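You operate a simulated robot arm through the tools that you are given. There is no shell and no other tool.

You run a simulated robot arm. Do the job below in one go: nothing can be reset, and whatever is moved stays where it is left.

JOB
Scour the grime off the shell's bottom, then brush on a paste patch.
Fine: put pad and brush back and close the paste tin. Set down upright: scouring pad, paste brush. A coat counts when it lies all over at full strength: go over it till it gets no stronger. What is to be rubbed or washed off counts as gone when no trace of it is left.
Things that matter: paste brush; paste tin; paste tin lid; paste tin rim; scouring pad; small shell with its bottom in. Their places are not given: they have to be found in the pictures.

It is judged by the outcome, as a careful person would: the job done as asked, and still so three seconds after it is handed in. It fails if anything else is knocked over, pushed out of place, dropped, spilled or broken.

ROBOT AND FRAMES
A 7-joint arm with a two-finger parallel gripper, fixed in place. Base frame: the origin is at the foot of the arm, x ahead of it, y to its left, z up; the work surface is at about z = 85. Readings come in cm, degrees, newtons and seconds.
With the tool pointing down near the work surface it reaches from about 30 to 72 cm from the base axis. Its first joint turns from -166.0 to 166.0 degrees. Payload 1.57 kg.
Tool frame: the origin (TCP) lies between the finger pads and is the grasp point; the fingertips stand 3 cm ahead of it; z points along the fingers, y is the line along which they close. Largest opening 8 cm; finger width 1.7, thickness 1.2; the body of the gripper, 4 by 8.2 cm, starts 8 cm behind the TCP.
Orientation is that of the tool frame in the base frame, as a unit quaternion [x, y, z, w]. With the fingers straight down and closing along the base's y, the tool's x points along the base's -x, its y along +y and its z along -z.

CONTROLS
- The arm moves only by the tool arm_command. Its argument "plan" is a list that holds one entry, the list of rows, each a list of 7 numbers: the opening, from 0 (shut) to 1 (fully open), then the shift along the base's x, y, z in cm, then the turn, a rotation vector about the base's x, y, z in degrees. In form: [[[fingers, tx, ty, tz, ax, ay, az], ...]]. A call has 1 to 20 rows; each row shifts and turns the commanded pose from where the row before left it. A row lasts 0.2 s, in which the tool goes at most 5 cm and 8.6 degrees; a call with a longer step from one row to the next is refused whole, and so is a gripper value outside its range. Where a pose cannot be reached the arm comes as near as it can. A force on the tool above 50 N (or 10 N above the force at the start of the call, whichever is more), or a blocked arm, ends the call early, and 0.2 s more pass. Each finger travels about 7.2 cm/s and halts on what it meets, pressing with about 21 N; the grip force reading is that of the motor and also rises with nothing between the fingers. The clock runs only during rows and for 0.2 s after the last one: add rows that do not move to give the fingers time. The reply holds the time, the measured pose of the TCP, the force on the tool along the base axes, the opening and the grip force, in the units named above and with some noise, with the torque about the TCP (base axes, N m) and any sound that the robot's microphone picked up, and new pictures: "show" is both (left out), scene, wrist or none.
- Cameras (640 x 400 px; columns grow to the right, rows downward): "scene" is fixed at [4.97, -50.08, 177.7]; the picture's right is [0.74, -0.67, 0.00], its down [-0.57, -0.63, -0.52] and it looks along [0.35, 0.39, -0.85] (base axes); focal length 322 px, centre (320, 200). "wrist" rides on the gripper at [7.2, -0.7, -12.2] in the tool frame; the picture's right is [0.09, 1.00, 0.00], its down [-0.84, 0.08, -0.54] and it looks along [-0.54, 0.05, 0.84] (tool axes); focal length 238 px, centre (320, 200).
- move_column(by): slides the trunk up (or, below 0, down) by that many cm; the arm rides with it, the base frame stays. It gives what a move gives, with no picture.
- pixel_to_xyz(camera, pixels): for up to 12 pixels [column, row] of the newest picture of that camera ("zoom" is the newest enlarged one), the place [x, y, z] in the base frame of the surface seen there, good to about 0.2 cm. It takes no simulated time.
- enlarge(camera, box): a new picture of the part [left, top, right, bottom] of that camera's present view, enlarged. It takes no simulated time.
- sign_off(): hands the job in; it is judged then, once.

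Unless the task says otherwise, let go and move clear before handing in.

The tools are called after "Call:" as a command line: name --argument value ..., lists and objects as JSON in quotes. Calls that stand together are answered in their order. arm_command: Moves the arm, as the interface text tells. Its arguments: {"type":"object","properties":{"plan":{"type":"array"},"show":{"type":"string","enum":["both","scene","wrist","none"]}},"required":["plan"]} The other tools are called the same way: move_column (by) slides the trunk up or down; pixel_to_xyz (camera, pixels) gives the place of the surface under pixels of a picture; enlarge (camera, box) takes an enlarged picture of a part of a camera's view; sign_off () hands the job in.

At the start:

```text
t: 0.0
ee_pos: [42.77, -24.98, 126.36]
tool_rot: [0.0, 1.0, 0.0, 0.0]
force: [0.2, -0.1, 0.4]
wrist_torque: [-0.01, -0.01, -0.01]
opening: 8.05
grip_force: 0.1
trunk travel left (down, up): [-35.0, 13.0]
```

scene: 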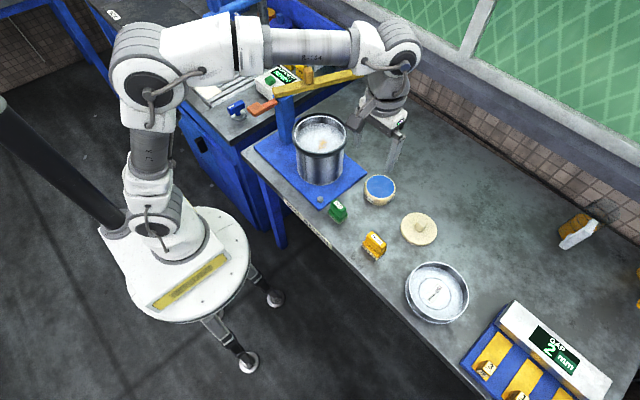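
wrist: 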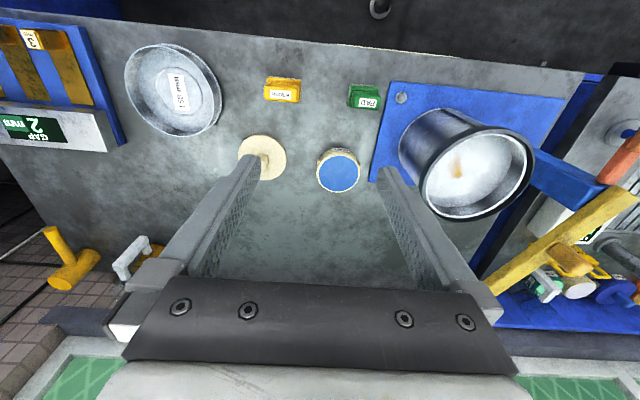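

The pictures show a tall shell with a grimy spot at about scene (322,143), a blue-topped round tin at (380,188), a cream lid at (419,229), and small green and orange blocks at (338,211) and (374,244). I'll enlarge these to identify them before moving.

Call:
enlarge --camera "scene" --box '[240, 90, 480, 330]'

Call:
enlarge --camera "wrist" --box '[220, 60, 400, 210]'

Call:
enlarge --camera "wrist" --box '[380, 60, 640, 320]'

Call:
enlarge --camera "scene" --box '[460, 200, 640, 400]'

```text
1.67 times, centred on (360, 210) of scene
```

zoom: 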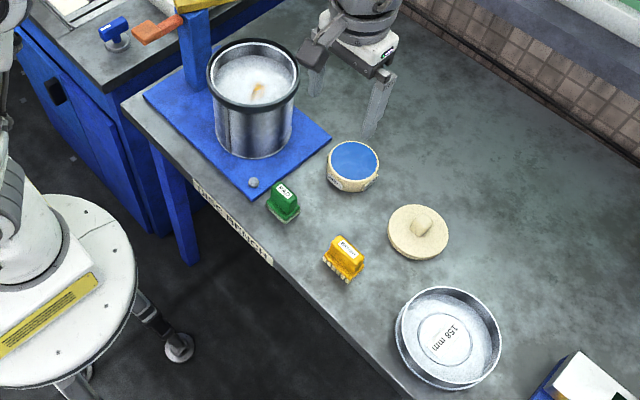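

```text
2.67 times, centred on (310, 135) of wrist
```

zoom: 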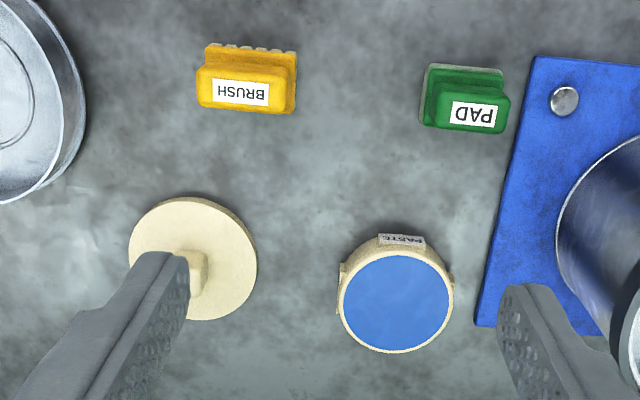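

```text
1.54 times, centred on (510, 190) of wrist
```

zoom: 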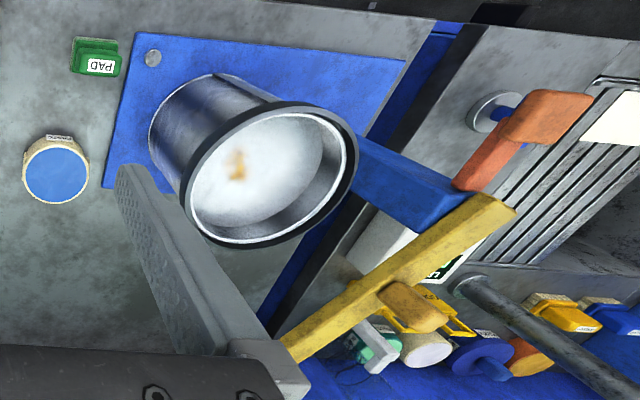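

```text
2.00 times, centred on (550, 300) of scene
```

zoom: 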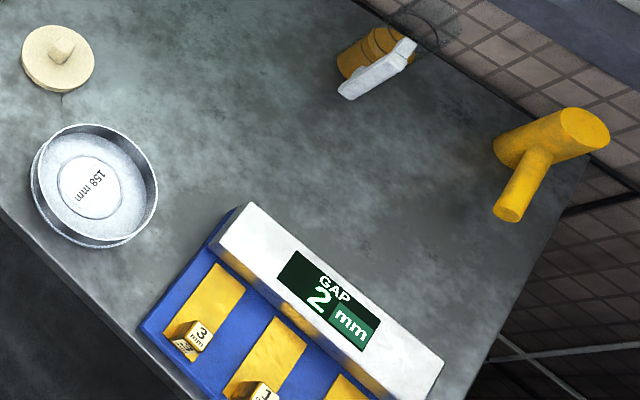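

The labels read PAD (green), BRUSH (orange) and PASTE (tin); the grime is the orange spot inside the tall shell. I'll measure the places of all of these now.

Call:
pixel_to_xyz --camera "scene" --pixels '[[322, 143], [322, 116], [296, 132], [346, 135], [319, 160], [318, 183], [309, 130], [335, 130], [320, 125], [330, 205], [300, 140], [340, 140]]'

Call:
pixel_to_xyz --camera "wrist" --pixels '[[337, 172], [337, 152], [337, 192], [318, 172], [359, 172], [365, 90], [360, 100], [282, 85], [282, 95], [268, 155], [245, 155], [285, 155]]'

Call:
enlarge --camera "scene" --box '[280, 100, 360, 180]'

```text
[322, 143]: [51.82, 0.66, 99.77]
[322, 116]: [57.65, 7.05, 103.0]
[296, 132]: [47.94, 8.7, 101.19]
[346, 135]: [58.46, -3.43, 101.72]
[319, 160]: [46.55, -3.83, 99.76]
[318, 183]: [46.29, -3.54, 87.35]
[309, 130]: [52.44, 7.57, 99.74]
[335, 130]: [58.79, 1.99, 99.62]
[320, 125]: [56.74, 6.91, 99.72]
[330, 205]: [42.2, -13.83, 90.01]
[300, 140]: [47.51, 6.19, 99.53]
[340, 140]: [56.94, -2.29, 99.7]
```

```text
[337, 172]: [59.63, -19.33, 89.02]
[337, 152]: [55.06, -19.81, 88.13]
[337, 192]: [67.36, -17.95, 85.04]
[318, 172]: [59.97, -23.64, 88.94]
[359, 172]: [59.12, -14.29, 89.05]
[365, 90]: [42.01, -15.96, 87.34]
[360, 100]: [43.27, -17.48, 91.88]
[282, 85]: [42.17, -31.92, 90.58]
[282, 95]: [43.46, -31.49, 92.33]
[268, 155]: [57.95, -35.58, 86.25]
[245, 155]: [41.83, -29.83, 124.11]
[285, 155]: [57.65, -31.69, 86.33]
```

```text
5.00 times, centred on (320, 140) of scene
```

zoom: 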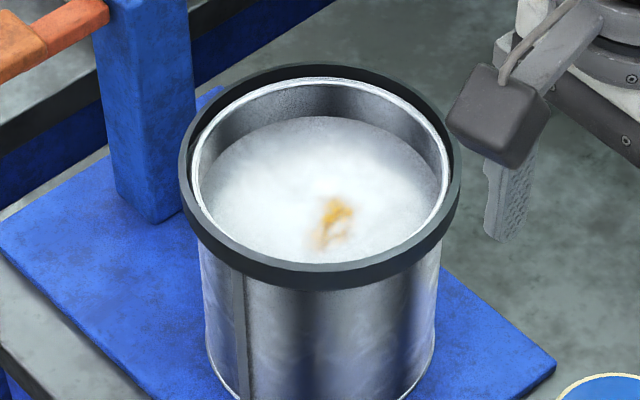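

The bottom lies at about z 99.7, inside a rim at about z 103, and the grime is near (51.8, 0.7). I'll take tighter enlargements of the pad, brush, tin and lid for accurate grasp geometry.

Call:
enlarge --camera "wrist" --box '[340, 70, 404, 110]'

Call:
enlarge --camera "wrist" --box '[250, 65, 314, 105]'

Call:
enlarge --camera "scene" --box '[320, 160, 448, 260]'

```text
10.00 times, centred on (372, 90) of wrist
```

zoom: 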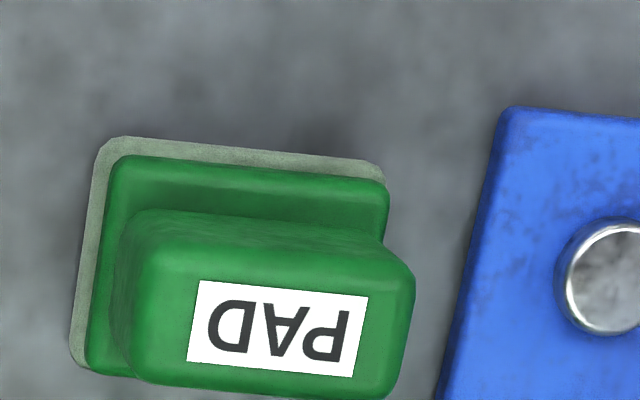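

```text
10.00 times, centred on (282, 85) of wrist
```

zoom: 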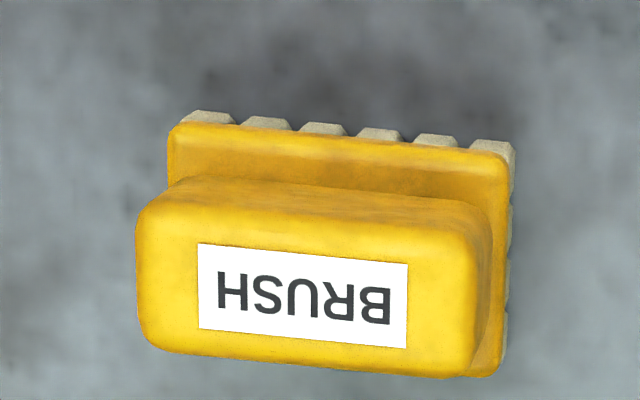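

```text
4.00 times, centred on (384, 210) of scene
```

zoom: 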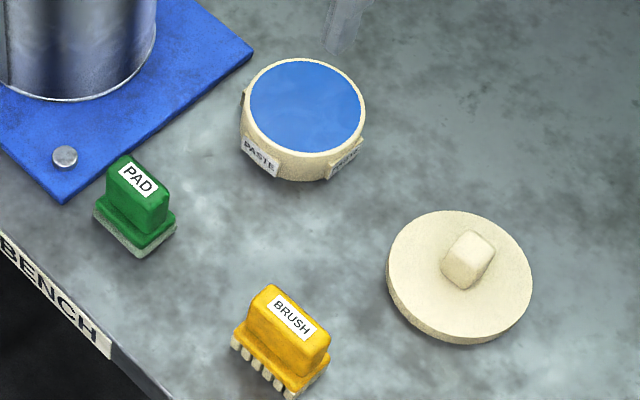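

This zoom shows the pad handle at (137,190), the brush handle at (290,325), the tin (305,110) and the lid with its square knob (467,260). I'll read corner points on each.

Call:
pixel_to_xyz --camera "zoom" --pixels '[[124, 163], [164, 193], [110, 178], [146, 207], [136, 180], [96, 212], [136, 255], [174, 228], [136, 245], [130, 215]]'

Call:
pixel_to_xyz --camera "zoom" --pixels '[[270, 289], [326, 333], [252, 305], [302, 355], [290, 316], [235, 338], [290, 396], [326, 370], [240, 347], [280, 350]]'

Call:
pixel_to_xyz --camera "zoom" --pixels '[[305, 105], [248, 100], [362, 105], [300, 60], [305, 150], [467, 250], [450, 240], [490, 245], [467, 275], [467, 232], [395, 270], [525, 270]]'

```text
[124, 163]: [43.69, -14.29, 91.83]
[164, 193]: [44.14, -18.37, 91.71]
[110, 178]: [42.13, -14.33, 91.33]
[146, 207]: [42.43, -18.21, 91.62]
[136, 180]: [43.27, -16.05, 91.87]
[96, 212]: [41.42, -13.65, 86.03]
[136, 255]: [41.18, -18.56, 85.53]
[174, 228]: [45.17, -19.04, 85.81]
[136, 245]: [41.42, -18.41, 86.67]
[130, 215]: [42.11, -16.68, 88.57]
```

```text
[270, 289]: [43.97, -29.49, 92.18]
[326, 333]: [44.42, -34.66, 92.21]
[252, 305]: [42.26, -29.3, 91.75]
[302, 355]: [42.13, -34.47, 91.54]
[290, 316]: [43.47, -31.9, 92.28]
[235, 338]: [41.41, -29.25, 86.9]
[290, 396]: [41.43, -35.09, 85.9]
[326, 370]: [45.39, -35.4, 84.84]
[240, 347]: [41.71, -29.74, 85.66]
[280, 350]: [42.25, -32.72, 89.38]
```

```text
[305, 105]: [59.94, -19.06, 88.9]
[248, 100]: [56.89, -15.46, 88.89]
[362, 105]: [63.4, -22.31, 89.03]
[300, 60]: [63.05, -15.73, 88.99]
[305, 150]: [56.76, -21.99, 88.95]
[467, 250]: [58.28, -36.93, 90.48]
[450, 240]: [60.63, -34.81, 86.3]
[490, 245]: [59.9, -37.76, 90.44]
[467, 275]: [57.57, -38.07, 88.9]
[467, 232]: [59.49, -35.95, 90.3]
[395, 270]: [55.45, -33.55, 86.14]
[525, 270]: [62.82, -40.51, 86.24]
```

The pad handle spans x 42.1–44.3 and y −14.2 to −18.4 with its top at z 91.9; the brush has the same shape at y ≈ −32. Next I'll check the obstacles near the shell (yellow beam, blue post, plate) and the stain extent.

Call:
pixel_to_xyz --camera "scene" --pixels '[[280, 93], [310, 84], [345, 76], [287, 105], [287, 135], [262, 108], [270, 140], [320, 200], [363, 180], [305, 75], [295, 72], [290, 90]]'

Call:
enlarge --camera "scene" --box '[288, 110, 352, 170]'

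```text
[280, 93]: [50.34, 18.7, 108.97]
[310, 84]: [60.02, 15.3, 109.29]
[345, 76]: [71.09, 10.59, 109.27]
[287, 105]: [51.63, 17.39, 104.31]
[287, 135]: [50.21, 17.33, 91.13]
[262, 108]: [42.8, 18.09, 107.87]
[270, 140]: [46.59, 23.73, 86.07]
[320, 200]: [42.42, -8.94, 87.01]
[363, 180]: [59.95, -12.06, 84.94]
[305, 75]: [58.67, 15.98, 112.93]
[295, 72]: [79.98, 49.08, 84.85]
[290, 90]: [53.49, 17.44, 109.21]
```

```text
6.67 times, centred on (320, 140) of scene
```

zoom: 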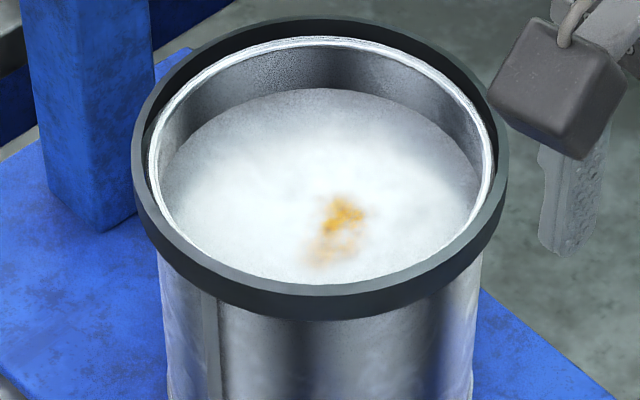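

Call:
pixel_to_xyz --camera "zoom" --pixels '[[343, 200], [365, 215], [310, 262], [305, 235], [355, 250], [165, 200], [475, 200], [320, 92], [310, 275], [230, 262], [410, 258]]'

Call:
pixel_to_xyz --camera "zoom" --pixels '[[320, 40], [320, 25], [152, 170], [142, 180], [485, 150], [497, 160], [320, 292], [322, 310], [180, 100], [450, 90], [240, 50], [400, 50]]'

```text
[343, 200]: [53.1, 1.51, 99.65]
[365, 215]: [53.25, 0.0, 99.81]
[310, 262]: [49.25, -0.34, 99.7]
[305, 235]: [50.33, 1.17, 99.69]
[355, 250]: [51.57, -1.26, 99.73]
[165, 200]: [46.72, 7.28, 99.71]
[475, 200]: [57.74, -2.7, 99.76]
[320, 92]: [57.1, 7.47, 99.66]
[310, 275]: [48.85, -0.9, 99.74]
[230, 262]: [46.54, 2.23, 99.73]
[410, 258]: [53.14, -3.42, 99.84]
```

```text
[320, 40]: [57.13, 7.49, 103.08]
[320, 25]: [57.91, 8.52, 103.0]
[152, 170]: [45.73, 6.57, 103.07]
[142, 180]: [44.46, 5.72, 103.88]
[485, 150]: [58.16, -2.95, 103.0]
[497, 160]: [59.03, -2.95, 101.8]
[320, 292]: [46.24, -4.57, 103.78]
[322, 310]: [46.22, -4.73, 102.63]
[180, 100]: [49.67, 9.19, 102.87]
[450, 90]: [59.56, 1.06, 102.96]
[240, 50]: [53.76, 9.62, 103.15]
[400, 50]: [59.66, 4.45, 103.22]
```

The stain covers roughly x 49.2–53.3, y −1.3 to 1.5; shell centre is near (52.2, 1.9) with an inner radius of about 7.3, and the yellow beam (y>10) is clear. I'll move above the pad with the fingers at 0.75 opening and look.

Call:
arm_command --plan '[[[0.75, 0.05, 0.87, -2.4, 0, 0, 0], [0.75, 0.05, 0.87, -2.4, 0, 0, 0], [0.75, 0.05, 0.87, -2.4, 0, 0, 0], [0.75, 0.05, 0.87, -2.4, 0, 0, 0], [0.75, 0.05, 0.87, -2.4, 0, 0, 0], [0.75, 0.05, 0.87, -2.4, 0, 0, 0], [0.75, 0.05, 0.87, -2.4, 0, 0, 0], [0.75, 0.05, 0.87, -2.4, 0, 0, 0], [0.75, 0.03, 0.87, -2.4, 0, 0, 0], [0.75, 0.0, 0.85, -2.4, 0, 0, 0], [0.75, 0, 0, 0, 0, 0, 0], [0.75, 0, 0, 0, 0, 0, 0]]]' --show "both"

Call:
enlarge --camera "wrist" --box '[220, 100, 420, 300]'

```text
t: 2.6
ee_pos: [43.1, -16.2, 102.42]
tool_rot: [0.0, 1.0, 0.0, 0.0]
force: [0.1, 0.3, 0.2]
wrist_torque: [0.0, 0.01, 0.01]
opening: 6.03
grip_force: 0.0
trunk travel left (down, up): [-35.0, 13.0]
```

scene: 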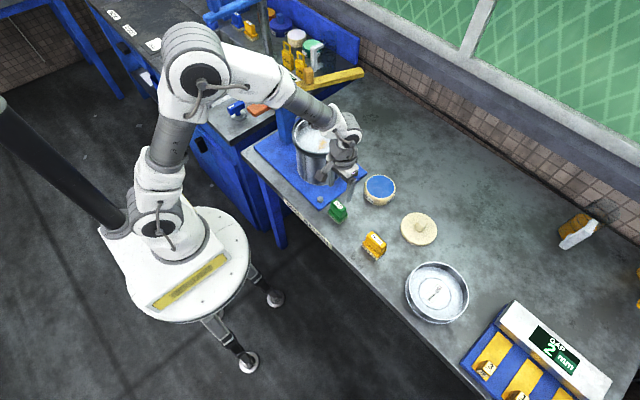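
wrist: 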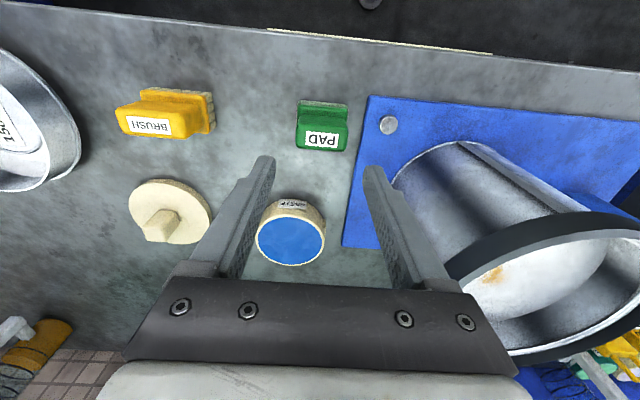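

```text
2.00 times, centred on (320, 200) of wrist
```

zoom: 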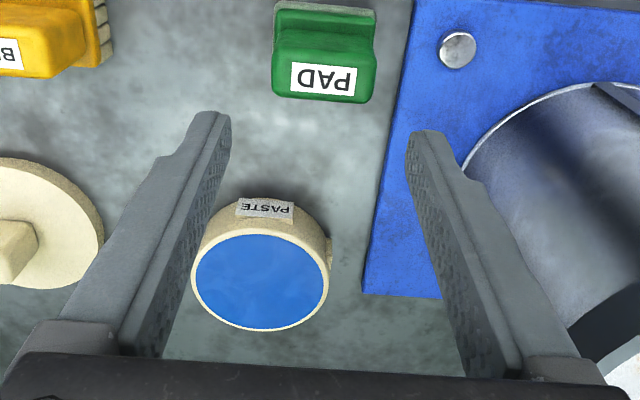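

The wrist view shows the pad at zoom (325,60) below and between the fingers. I'll measure the handle more precisely from this nearer view.

Call:
pixel_to_xyz --camera "zoom" --pixels '[[280, 60], [372, 65], [325, 80], [275, 90], [365, 100], [325, 62], [275, 5], [376, 12], [325, 15], [325, 97], [458, 50], [400, 50]]'

Call:
pixel_to_xyz --camera "wrist" --pixels '[[120, 115], [190, 120], [155, 110], [170, 92], [160, 218], [145, 215], [172, 215], [160, 235], [290, 243], [290, 262], [290, 224], [257, 240]]'

```text
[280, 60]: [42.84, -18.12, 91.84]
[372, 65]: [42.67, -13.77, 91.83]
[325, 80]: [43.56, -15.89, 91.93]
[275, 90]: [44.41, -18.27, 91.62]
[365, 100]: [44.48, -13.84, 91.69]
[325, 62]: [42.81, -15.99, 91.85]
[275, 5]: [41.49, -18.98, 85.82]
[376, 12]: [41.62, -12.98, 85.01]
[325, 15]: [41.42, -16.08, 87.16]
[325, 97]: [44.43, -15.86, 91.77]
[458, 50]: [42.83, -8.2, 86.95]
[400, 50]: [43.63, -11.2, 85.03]
```

```text
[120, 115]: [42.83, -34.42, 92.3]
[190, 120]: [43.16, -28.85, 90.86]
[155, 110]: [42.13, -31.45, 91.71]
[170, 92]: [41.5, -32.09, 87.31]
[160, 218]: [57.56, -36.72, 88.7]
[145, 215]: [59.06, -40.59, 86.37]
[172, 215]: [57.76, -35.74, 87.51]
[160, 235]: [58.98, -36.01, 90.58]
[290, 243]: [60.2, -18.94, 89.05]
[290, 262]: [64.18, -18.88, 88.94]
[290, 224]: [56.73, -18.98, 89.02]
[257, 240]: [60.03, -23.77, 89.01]
```

The pad handle centre reads about (43.3, −16.05) with its top at 91.85 and the base flange top near 87.2. I'll descend to TCP z≈91 and close.

Call:
arm_command --plan '[[[0.75, 0.05, 0.06, -2.0, 0, 0, 0], [0.75, 0.05, 0.06, -2.0, 0, 0, 0], [0.75, 0.05, 0.06, -2.0, 0, 0, 0], [0.75, 0, 0.05, -2.0, 0, 0, 0], [0.75, 0, 0, -2.0, 0, 0, 0], [0.75, 0, 0, -1.3, 0, 0, 0], [0.75, 0, 0, 0, 0, 0, 0], [0.75, 0, 0, 0, 0, 0, 0]]]' --show "both"

Call:
enlarge --camera "wrist" --box '[220, 80, 420, 280]'

```text
t: 4.4
ee_pos: [43.3, -15.96, 91.08]
tool_rot: [-0.001, 1.0, 0.0, 0.001]
force: [-0.4, -0.3, 0.8]
wrist_torque: [0.03, 0.0, 0.02]
opening: 6.01
grip_force: 0.0
trunk travel left (down, up): [-35.0, 13.0]
```

scene: 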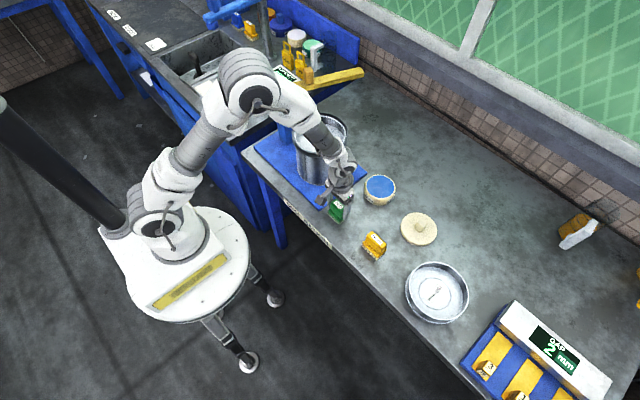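
wrist: 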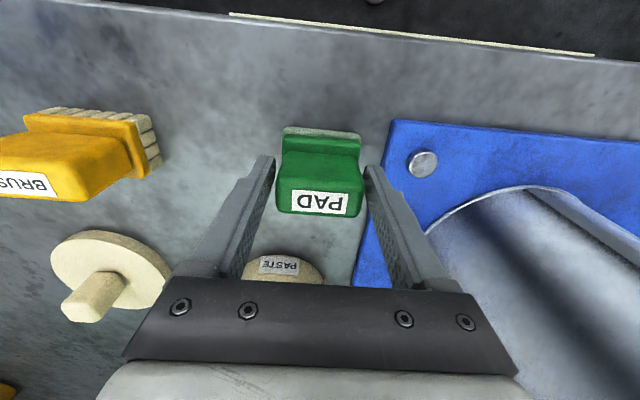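

```text
2.00 times, centred on (320, 180) of wrist
```

zoom: 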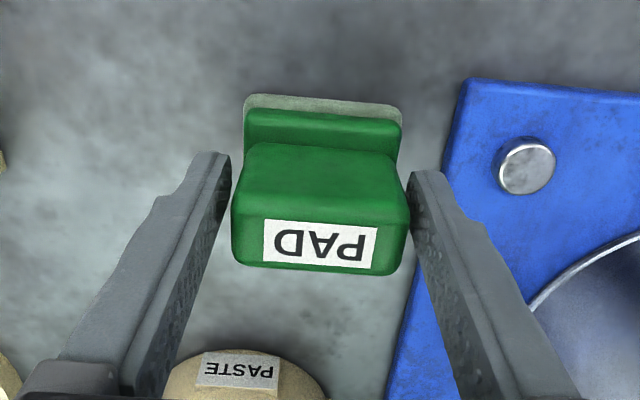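

The fingertips sit either side of the handle, roughly centred (zoom 230 and 412 against handle 232–408). I'll close and then read the grip.

Call:
arm_command --plan '[[[0.0, 0, 0, 0, 0, 0, 0], [0.0, 0, 0, 0, 0, 0, 0], [0.0, 0, 0, 0, 0, 0, 0], [0.0, 0, 0, 0, 0, 0, 0]]]' --show "wrist"

```text
t: 5.4
ee_pos: [43.27, -16.02, 91.03]
tool_rot: [0.0, 1.0, 0.0, 0.0]
force: [-0.1, 0.5, 0.1]
wrist_torque: [-0.02, 0.03, 0.0]
opening: 5.16
grip_force: 21.8
trunk travel left (down, up): [-35.0, 13.0]
```

wrist: 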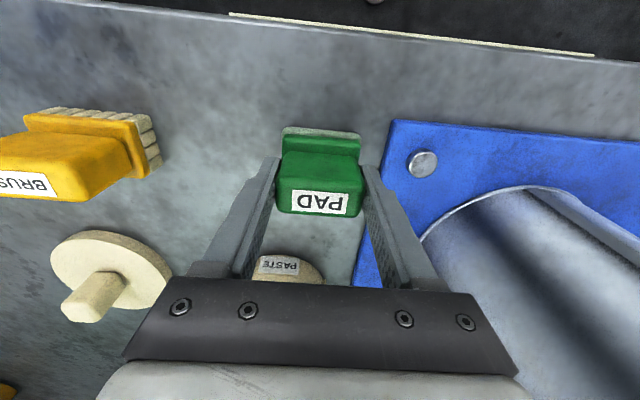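

The grip holds at 5.16 cm with 21.8 N. I'll lift straight up to z≈112, then carry the pad over the shell.

Call:
arm_command --plan '[[[0.0, 0, 0, 1.0, 0, 0, 0], [0.0, 0, 0, 2.5, 0, 0, 0], [0.0, 0, 0, 3.0, 0, 0, 0], [0.0, 0, 0, 3.5, 0, 0, 0], [0.0, 0, 0, 3.5, 0, 0, 0], [0.0, 0, 0, 3.5, 0, 0, 0], [0.0, 0, 0, 3.5, 0, 0, 0], [0.0, 0, 0, 1.5, 0, 0, 0], [0.0, 1.0, 2.0, 0, 0, 0, 0], [0.0, 1.2, 2.4, 0, 0, 0, 0], [0.0, 1.2, 2.4, 0, 0, 0, 0], [0.0, 1.2, 2.4, 0, 0, 0, 0], [0.0, 1.2, 2.4, 0, 0, 0, 0], [0.0, 1.2, 2.4, 0, 0, 0, 0], [0.0, 1.2, 2.3, 0, 0, 0, 0], [0.0, 0, 0, 0, 0, 0, 0], [0.0, 0, 0, 0, 0, 0, 0]]]' --show "both"

Call:
enlarge --camera "scene" --box '[260, 60, 420, 220]'

```text
t: 9.0
ee_pos: [51.53, 0.23, 113.08]
tool_rot: [0.0, 1.0, 0.0, 0.0]
force: [-0.1, -1.0, -0.8]
wrist_torque: [-0.02, 0.01, 0.03]
opening: 5.17
grip_force: 20.7
trunk travel left (down, up): [-35.0, 13.0]
```

scene: 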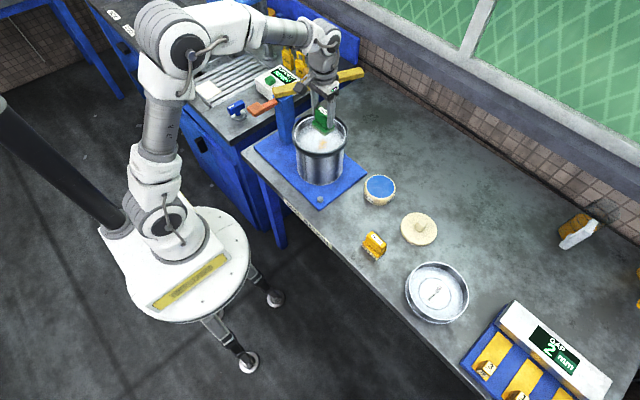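
wrist: 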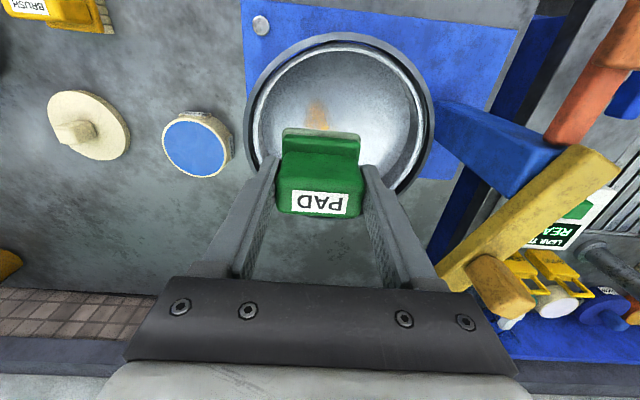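

```text
2.50 times, centred on (340, 140) of scene
```

zoom: 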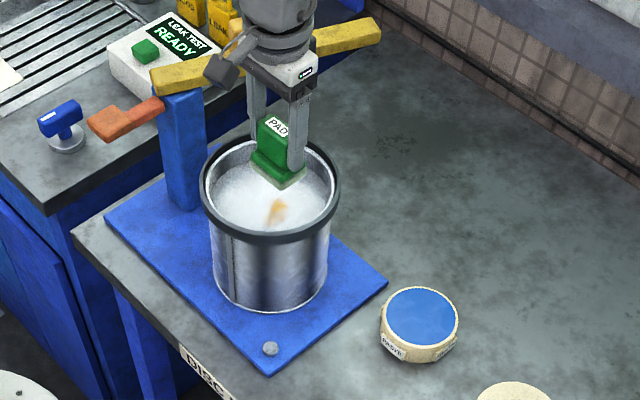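

The pad is over the shell, clear of the rim and the yellow beam. I'll descend to just above the expected contact at TCP z≈105.7.

Call:
arm_command --plan '[[[0.0, 0, 0, -1.5, 0, 0, 0], [0.0, 0, 0, -1.5, 0, 0, 0], [0.0, 0, 0, -1.5, 0, 0, 0], [0.0, 0, 0, -1.5, 0, 0, 0], [0.0, 0, 0, -0.9, 0, 0, 0], [0.0, 0, 0, -0.1, 0, 0, 0], [0.0, 0, 0, -0.1, 0, 0, 0], [0.0, 0, 0, -0.1, 0, 0, 0], [0.0, 0, 0, 0, 0, 0, 0]]]' --show "both"

Call:
enlarge --camera "scene" --box '[280, 90, 370, 180]'

```text
t: 11.0
ee_pos: [51.46, 0.3, 105.86]
tool_rot: [0.001, 1.0, 0.0, -0.001]
force: [0.0, -0.3, -1.1]
wrist_torque: [0.01, 0.02, 0.0]
opening: 5.18
grip_force: 21.3
trunk travel left (down, up): [-35.0, 13.0]
```

scene: 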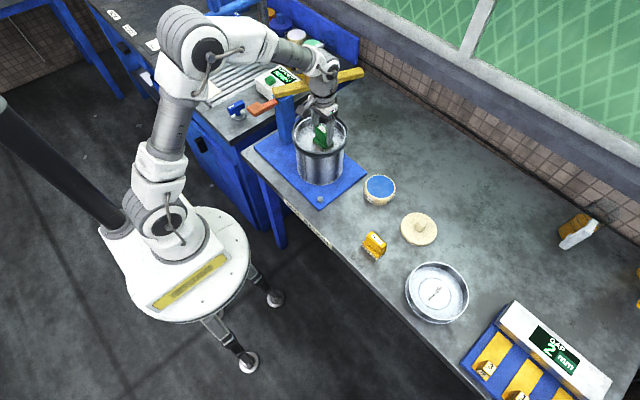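
wrist: 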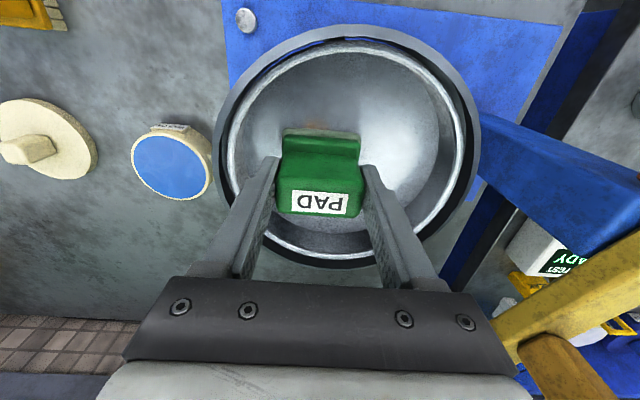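

```text
4.44 times, centred on (325, 135) of scene
```

zoom: 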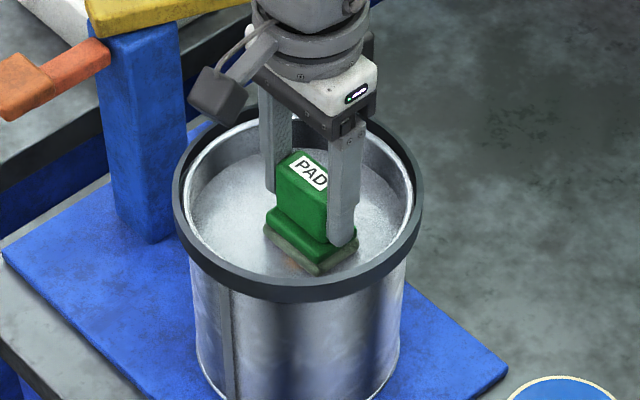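

No contact force yet at z 105.86, and the pad covers the grime. I'll creep down in 0.1 cm steps to feel the contact.

Call:
arm_command --plan '[[[0.0, 0, 0, -0.1, 0, 0, 0], [0.0, 0, 0, -0.1, 0, 0, 0], [0.0, 0, 0, -0.05, 0, 0, 0], [0.0, 0, 0, 0, 0, 0, 0]]]' --show "none"

```text
t: 12.0
ee_pos: [51.58, 0.25, 105.86]
tool_rot: [0.001, 1.0, 0.0, 0.001]
force: [-1.2, 1.5, 17.1]
wrist_torque: [0.0, 0.32, 0.02]
opening: 5.19
grip_force: 21.6
trunk travel left (down, up): [-35.0, 13.0]
```

Contact is made with 17 N, which is firmer than needed. I'll ease up 0.08 cm and rub gently in y and x, watching the force.

Call:
arm_command --plan '[[[0.0, 0, 0, 0.08, 0, 0, 0], [0.0, 0.5, 0, 0, 0, 0, 0], [0.0, 0.5, 0, 0, 0, 0, 0], [0.0, -0.5, 0, 0, 0, 0, 0], [0.0, -0.5, 0, 0, 0, 0, 0], [0.0, -0.5, 0, 0, 0, 0, 0], [0.0, -0.5, 0, 0, 0, 0, 0], [0.0, 0.5, 0, 0, 0, 0, 0], [0.0, 0.5, 0, 0, 0, 0, 0]]]' --show "both"

Call:
enlarge --camera "scene" --box '[280, 90, 370, 180]'

```text
t: 14.0
ee_pos: [51.28, 0.26, 105.84]
tool_rot: [0.0, 1.0, 0.0, 0.0]
force: [-5.7, 0.0, 10.4]
wrist_torque: [0.01, 0.07, -0.02]
opening: 5.17
grip_force: 20.7
trunk travel left (down, up): [-35.0, 13.0]
```

scene: 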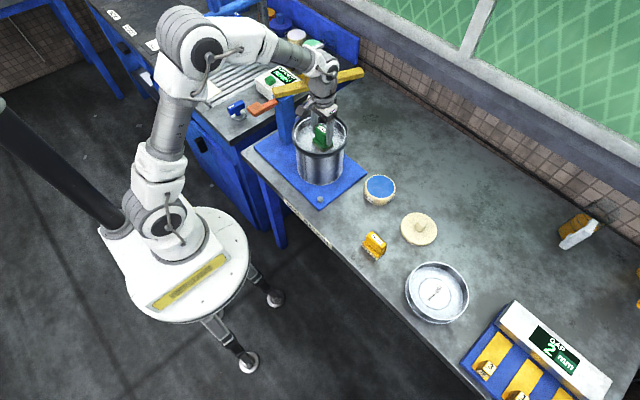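
wrist: 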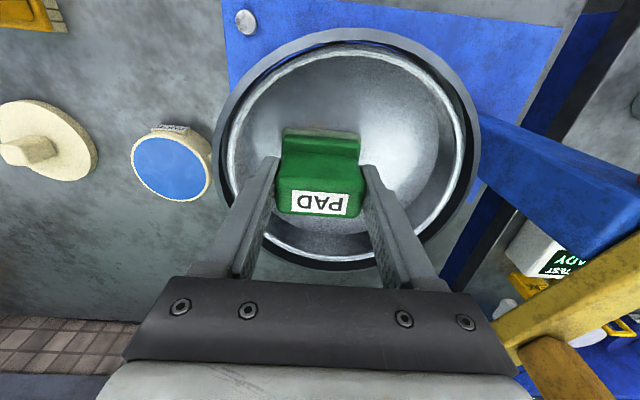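

```text
4.44 times, centred on (325, 135) of scene
```

zoom: 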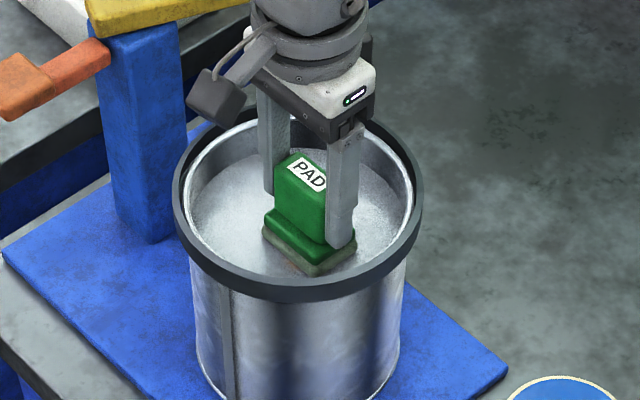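

Rubbing works at about 10 N normal with 5.7 N drag, and the shell hasn't shifted. Before wider strokes I'll measure the rim circle from the wrist view so that I stay clear of the wall.

Call:
pixel_to_xyz --camera "wrist" --pixels '[[345, 48], [345, 43], [455, 150], [462, 150], [235, 130], [229, 130], [435, 100], [265, 85], [275, 232], [400, 60], [300, 60], [345, 56]]'

Call:
enlarge --camera "wrist" --box '[210, 20, 490, 270]'

```text
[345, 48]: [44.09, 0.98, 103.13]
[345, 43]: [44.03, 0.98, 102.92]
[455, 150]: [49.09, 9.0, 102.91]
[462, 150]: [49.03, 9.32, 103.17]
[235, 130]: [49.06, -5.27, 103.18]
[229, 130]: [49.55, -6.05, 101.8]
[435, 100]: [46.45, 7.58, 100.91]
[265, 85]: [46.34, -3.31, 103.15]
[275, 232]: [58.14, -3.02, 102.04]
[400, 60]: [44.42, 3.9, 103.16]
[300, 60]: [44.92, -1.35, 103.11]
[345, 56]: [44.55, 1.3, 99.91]
```

```text
1.60 times, centred on (350, 145) of wrist
```

zoom: 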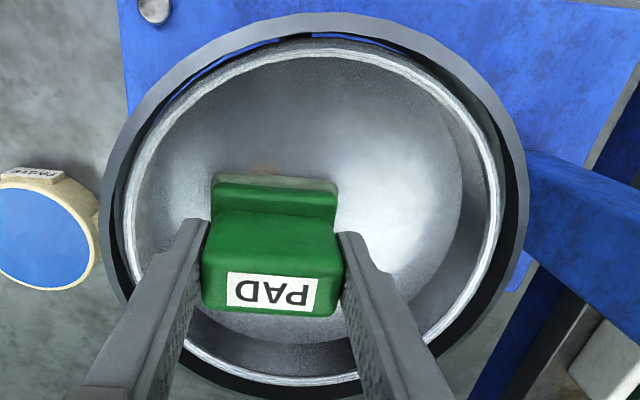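

The rim fits a circle centred at about (51.7, 1.95) with inner radius about 7.4, so strokes of x ±1.8 and y −0.5/+0.6 around here are safe. I'll scrub a raster over the stain.

Call:
arm_command --plan '[[[0.0, -0.6, 0, 0.02, 0, 0, 0], [0.0, -0.6, 0, 0, 0, 0, 0], [0.0, -0.5, 0, 0, 0, 0, 0], [0.0, 0.7, 0, 0, 0, 0, 0], [0.0, 0.7, 0, 0, 0, 0, 0], [0.0, 0.7, 0, 0, 0, 0, 0], [0.0, 0.7, 0, 0, 0, 0, 0], [0.0, 0.7, 0, 0, 0, 0, 0], [0.0, 0, 0.6, 0, 0, 0, 0], [0.0, -0.7, 0, 0, 0, 0, 0], [0.0, -0.7, 0, 0, 0, 0, 0], [0.0, -0.7, 0, 0, 0, 0, 0], [0.0, -0.7, 0, 0, 0, 0, 0], [0.0, -0.7, 0, 0, 0, 0, 0], [0.0, 0, -0.5, 0, 0, 0, 0], [0.0, 0, -0.5, 0, 0, 0, 0], [0.0, 0.7, 0, 0, 0, 0, 0], [0.0, 0.7, 0, 0, 0, 0, 0], [0.0, 0.7, 0, 0, 0, 0, 0], [0.0, 0.7, 0, 0, 0, 0, 0]]]' --show "both"

Call:
enlarge --camera "wrist" --box '[210, 20, 490, 270]'

```text
t: 18.2
ee_pos: [52.54, -0.15, 105.75]
tool_rot: [0.0, 1.0, 0.0, 0.0]
force: [-4.7, -0.1, 8.9]
wrist_torque: [-0.03, 0.11, 0.03]
opening: 5.16
grip_force: 21.3
trunk travel left (down, up): [-35.0, 13.0]
```

scene: 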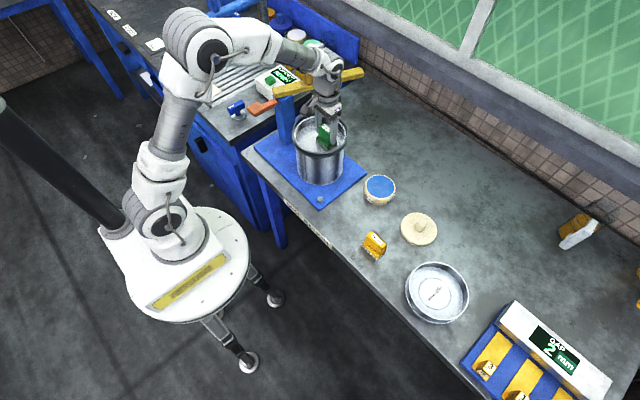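
wrist: 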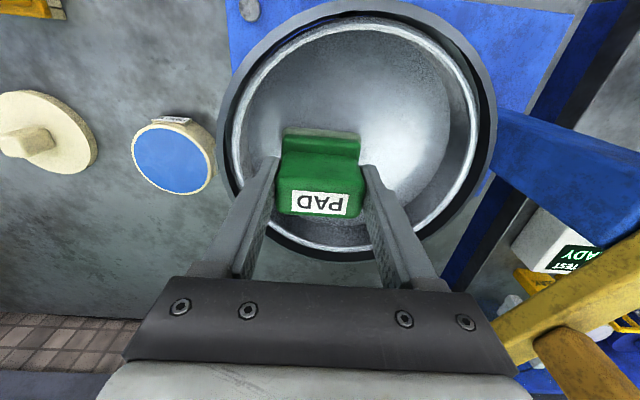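

```text
1.60 times, centred on (350, 145) of wrist
```

zoom: 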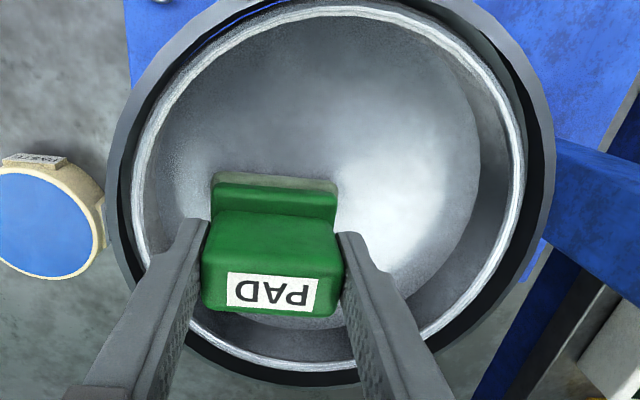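

The grime that showed at the near edge of the pad is gone there. I'll make another full raster with a different offset before lifting to inspect.

Call:
arm_command --plan '[[[0.0, 0.5, 0, 0, 0, 0, 0], [0.0, 0.4, 0, 0, 0, 0, 0], [0.0, -0.7, 0, 0, 0, 0, 0], [0.0, -0.7, 0, 0, 0, 0, 0], [0.0, -0.7, 0, 0, 0, 0, 0], [0.0, -0.7, 0, 0, 0, 0, 0], [0.0, -0.7, 0, 0, 0, 0, 0], [0.0, 0, 0.6, 0, 0, 0, 0], [0.0, 0.7, 0, 0, 0, 0, 0], [0.0, 0.7, 0, 0, 0, 0, 0], [0.0, 0.7, 0, 0, 0, 0, 0], [0.0, 0.7, 0, 0, 0, 0, 0], [0.0, 0.7, 0, 0, 0, 0, 0], [0.0, 0, 0.6, 0, 0, 0, 0], [0.0, -0.7, 0, 0, 0, 0, 0], [0.0, -0.7, 0, 0, 0, 0, 0], [0.0, -0.7, 0, 0, 0, 0, 0], [0.0, -0.7, 0, 0, 0, 0, 0], [0.0, -0.7, 0, 0, 0, 0, 0], [0.0, 0, 0, 0, 0, 0, 0]]]' --show "none"

Call:
arm_command --plan '[[[0.0, 0, 0, 1.0, 0, 0, 0], [0.0, 0, 0, 2.0, 0, 0, 0], [0.0, 0, 0, 3.0, 0, 0, 0], [0.0, 0, 0, 3.0, 0, 0, 0], [0.0, 0, 0, 3.0, 0, 0, 0], [0.0, 3.0, 0, 1.0, 0, 0, 0], [0.0, 3.0, 0, 0, 0, 0, 0], [0.0, 0, 0, 0, 0, 0, 0], [0.0, 0, 0, 0, 0, 0, 0]]]' --show "both"

Call:
enlarge --camera "scene" --box '[280, 100, 360, 180]'

Call:
enlarge --camera "wrist" --box '[210, 0, 490, 200]'

```text
t: 22.4
ee_pos: [49.97, 1.16, 105.82]
tool_rot: [-0.001, 1.0, 0.0, 0.001]
force: [2.5, -0.6, 6.1]
wrist_torque: [0.02, -0.22, -0.06]
opening: 5.17
grip_force: 20.6
trunk travel left (down, up): [-35.0, 13.0]
```

```text
t: 24.4
ee_pos: [55.91, 1.11, 118.7]
tool_rot: [0.0, 1.0, 0.001, 0.0]
force: [0.4, 0.4, -1.3]
wrist_torque: [0.03, 0.02, -0.02]
opening: 5.15
grip_force: 20.9
trunk travel left (down, up): [-35.0, 13.0]
```

scene: 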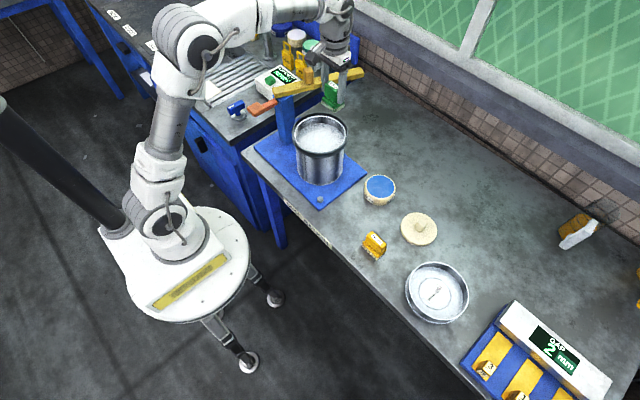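
wrist: 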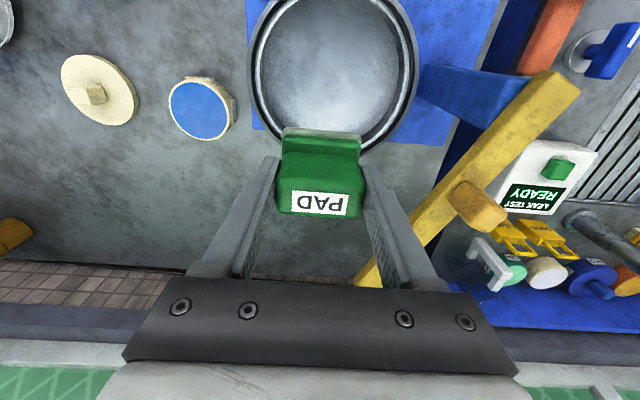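

```text
5.00 times, centred on (320, 140) of scene
```

zoom: 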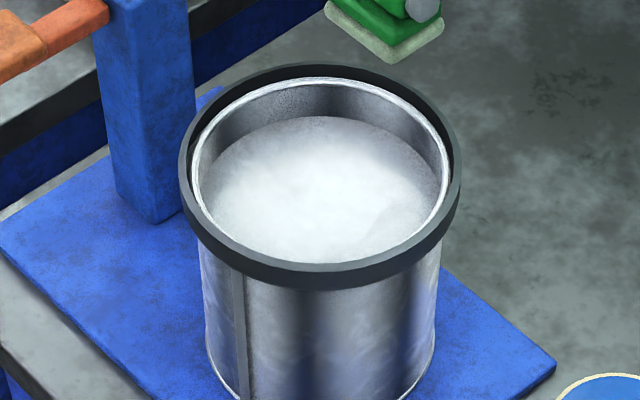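

```text
2.00 times, centred on (350, 100) of wrist
```

zoom: 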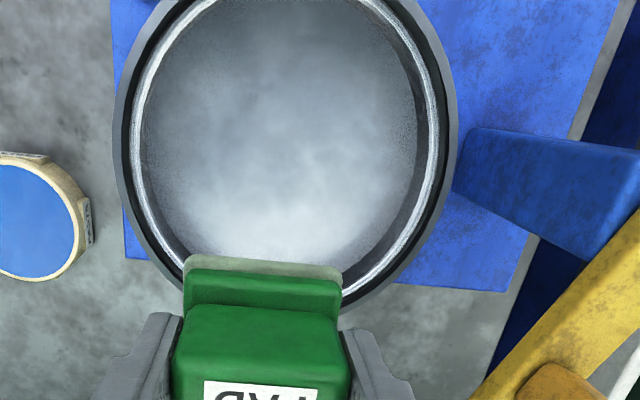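

The floor looks clean at zoom (320,200). I'll take a closer look where the stain was to be sure there is no trace left.

Call:
enlarge --camera "scene" --box '[304, 125, 344, 155]'

Call:
enlarge --camera "wrist" --box '[270, 10, 400, 130]'

```text
13.33 times, centred on (324, 140) of scene
```

zoom: 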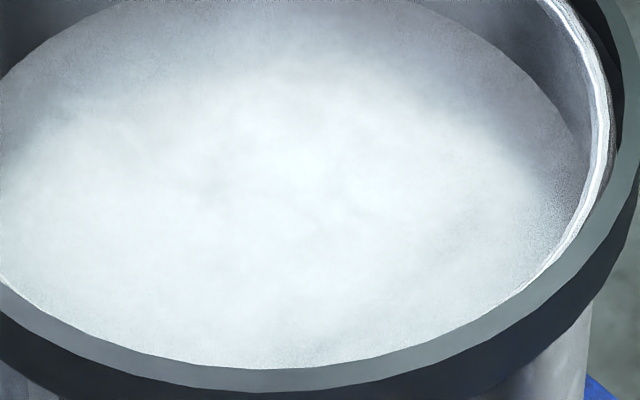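

```text
3.33 times, centred on (335, 70) of wrist
```

zoom: 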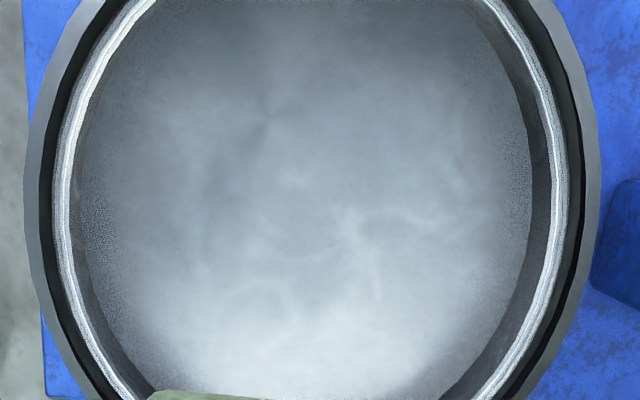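

No orange is visible in either view. To leave no hidden trace I'll make one more pass over the area at the same gentle pressure.

Call:
arm_command --plan '[[[0.0, -3.0, 0, 0, 0, 0, 0], [0.0, -3.0, 0, -1.0, 0, 0, 0], [0.0, 0, 0, -3.0, 0, 0, 0], [0.0, 0, 0, -3.0, 0, 0, 0], [0.0, 0, 0, -3.0, 0, 0, 0], [0.0, 0, 0, -1.8, 0, 0, 0], [0.0, 0, 0, -0.8, 0, 0, 0], [0.0, 0, 0, -0.2, 0, 0, 0], [0.0, 0, 0, -0.2, 0, 0, 0], [0.0, 0.7, 0, 0, 0, 0, 0], [0.0, 0.7, 0, 0, 0, 0, 0], [0.0, 0.7, 0, 0, 0, 0, 0], [0.0, 0.7, 0, 0, 0, 0, 0], [0.0, 0.7, 0, 0, 0, 0, 0], [0.0, 0, -0.6, 0, 0, 0, 0], [0.0, -0.7, 0, 0, 0, 0, 0], [0.0, -0.7, 0, 0, 0, 0, 0], [0.0, -0.7, 0, 0, 0, 0, 0], [0.0, -0.7, 0, 0, 0, 0, 0], [0.0, -0.7, 0, 0, 0, 0, 0]]]' --show "none"

Call:
arm_command --plan '[[[0.0, 0, -0.6, 0, 0, 0, 0], [0.0, 0.7, 0, 0, 0, 0, 0], [0.0, 0.7, 0, 0, 0, 0, 0], [0.0, 0.7, 0, 0, 0, 0, 0], [0.0, 0.7, 0, 0, 0, 0, 0], [0.0, 0.7, 0, 0, 0, 0, 0], [0.0, -0.7, 0, 0, 0, 0, 0], [0.0, -0.7, 0, 0, 0, 0, 0], [0.0, -0.7, 0, 0, 0, 0, 0], [0.0, -0.7, 0, 0, 0, 0, 0], [0.0, -0.7, 0, 0, 0, 0, 0], [0.0, 0, 0.6, 0, 0, 0, 0], [0.0, 0, 0, 1.0, 0, 0, 0], [0.0, 0, 0, 2.5, 0, 0, 0], [0.0, 0, 0, 3.0, 0, 0, 0], [0.0, 0, 0, 2.0, 0, 0, 0], [0.0, 0, 0, 0, 0, 0, 0]]]' --show "both"

Call:
enlarge --camera "scene" --box '[280, 100, 360, 180]'

```text
t: 28.6
ee_pos: [49.98, 0.5, 105.79]
tool_rot: [-0.001, 1.0, 0.0, 0.0]
force: [0.0, -0.1, 1.9]
wrist_torque: [-0.01, -0.06, 0.0]
opening: 5.17
grip_force: 21.0
trunk travel left (down, up): [-35.0, 13.0]
```

```text
t: 32.2
ee_pos: [50.01, 0.52, 114.25]
tool_rot: [0.0, 1.0, 0.0, 0.001]
force: [-0.5, 0.0, -1.3]
wrist_torque: [-0.01, -0.02, 0.02]
opening: 5.2
grip_force: 20.8
trunk travel left (down, up): [-35.0, 13.0]
```

scene: 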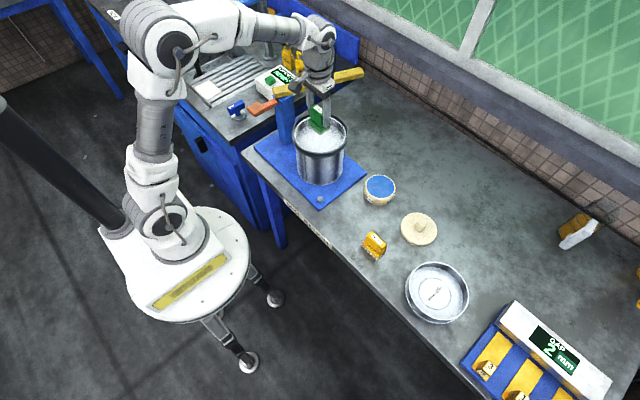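
wrist: 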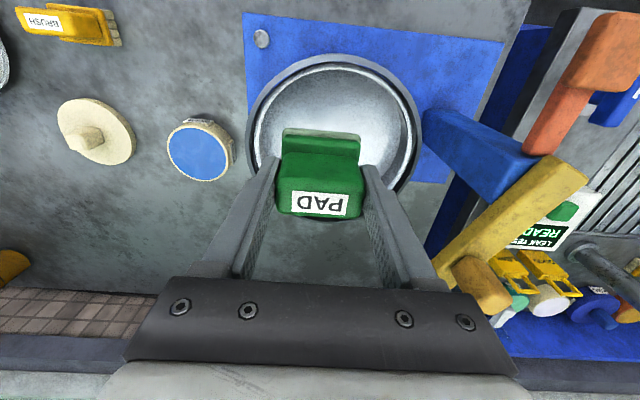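

```text
5.00 times, centred on (320, 140) of scene
```

zoom: 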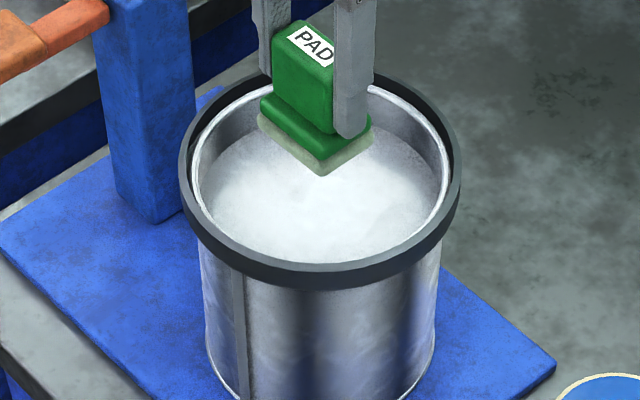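

The bottom is clean (zoom 310,210). I'll carry the pad back to its starting place at (43.35, −16.07) and descend towards the table.

Call:
arm_command --plan '[[[0.0, -0.7, -1.5, 0, 0, 0, 0], [0.0, -1.0, -2.5, 0, 0, 0, 0], [0.0, -1.0, -2.5, 0, 0, 0, 0], [0.0, -1.0, -2.5, 0, 0, 0, 0], [0.0, -1.0, -2.5, 0, 0, 0, 0], [0.0, -1.0, -2.5, 0, 0, 0, 0], [0.0, -1.0, -2.5, 0, 0, 0, 0], [0.0, 0, 0, -3.0, 0, 0, 0], [0.0, 0, 0, -3.5, 0, 0, 0], [0.0, 0, 0, -3.5, 0, 0, 0], [0.0, 0, 0, -3.5, 0, 0, 0], [0.0, 0, 0, -3.5, 0, 0, 0], [0.0, 0, 0, -3.0, 0, 0, 0], [0.0, 0, 0, -2.0, 0, 0, 0], [0.0, 0, 0, -0.7, 0, 0, 0], [0.0, 0, 0, 0, 0, 0, 0]]]' --show "wrist"

```text
t: 35.6
ee_pos: [43.44, -15.89, 91.58]
tool_rot: [0.001, 1.0, 0.0, 0.0]
force: [-0.1, 0.3, -1.0]
wrist_torque: [0.03, 0.04, 0.0]
opening: 5.18
grip_force: 21.2
trunk travel left (down, up): [-35.0, 13.0]
```

wrist: 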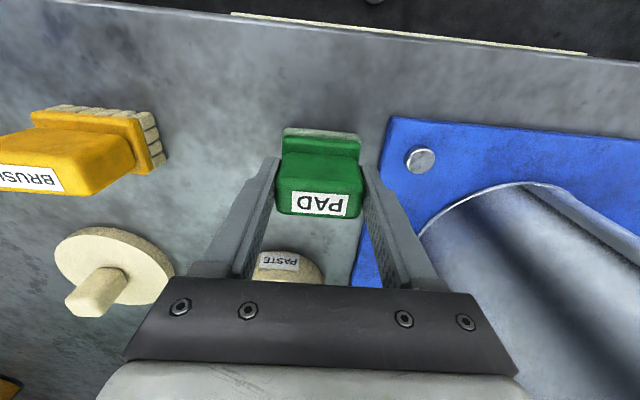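

The pad is about half a centimetre above the table at its old spot. I'll lower it to contact in small steps.

Call:
arm_command --plan '[[[0.0, 0, -0.05, -0.15, 0, 0, 0], [0.0, 0, -0.05, -0.15, 0, 0, 0], [0.0, 0, 0, -0.1, 0, 0, 0], [0.0, 0, 0, -0.06, 0, 0, 0], [0.0, 0, 0, 0, 0, 0, 0]]]' --show "none"

```text
t: 36.8
ee_pos: [43.16, -16.11, 91.03]
tool_rot: [-0.001, 1.0, 0.0, 0.001]
force: [0.0, 0.1, -0.5]
wrist_torque: [0.03, 0.0, -0.02]
opening: 5.19
grip_force: 20.6
trunk travel left (down, up): [-35.0, 13.0]
```

Call:
arm_command --plan '[[[0.0, 0, 0, -0.06, 0, 0, 0], [0.0, 0, 0, -0.04, 0, 0, 0], [0.0, 0, 0, 0, 0, 0, 0]]]' --show "wrist"

```text
t: 37.6
ee_pos: [43.38, -16.12, 90.99]
tool_rot: [0.0, 1.0, -0.001, 0.0]
force: [-0.5, 0.4, -0.7]
wrist_torque: [0.03, 0.0, -0.01]
opening: 5.18
grip_force: 20.6
trunk travel left (down, up): [-35.0, 13.0]
```

wrist: 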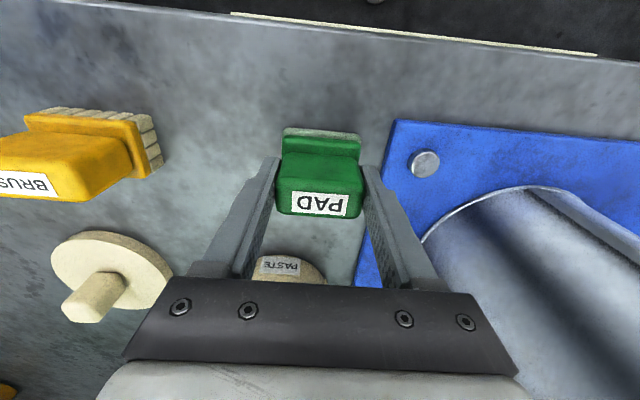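

Still no contact (force about −0.7 N). I'll keep lowering in tiny steps until the force turns positive.

Call:
arm_command --plan '[[[0.0, 0, 0, -0.05, 0, 0, 0], [0.0, 0, 0, -0.05, 0, 0, 0], [0.0, 0, 0, 0, 0, 0, 0]]]' --show "none"

```text
t: 38.4
ee_pos: [43.34, -16.01, 91.0]
tool_rot: [0.0, 1.0, 0.0, 0.002]
force: [-2.0, 0.5, 9.1]
wrist_torque: [-0.01, 0.14, 0.01]
opening: 5.18
grip_force: 20.7
trunk travel left (down, up): [-35.0, 13.0]
```

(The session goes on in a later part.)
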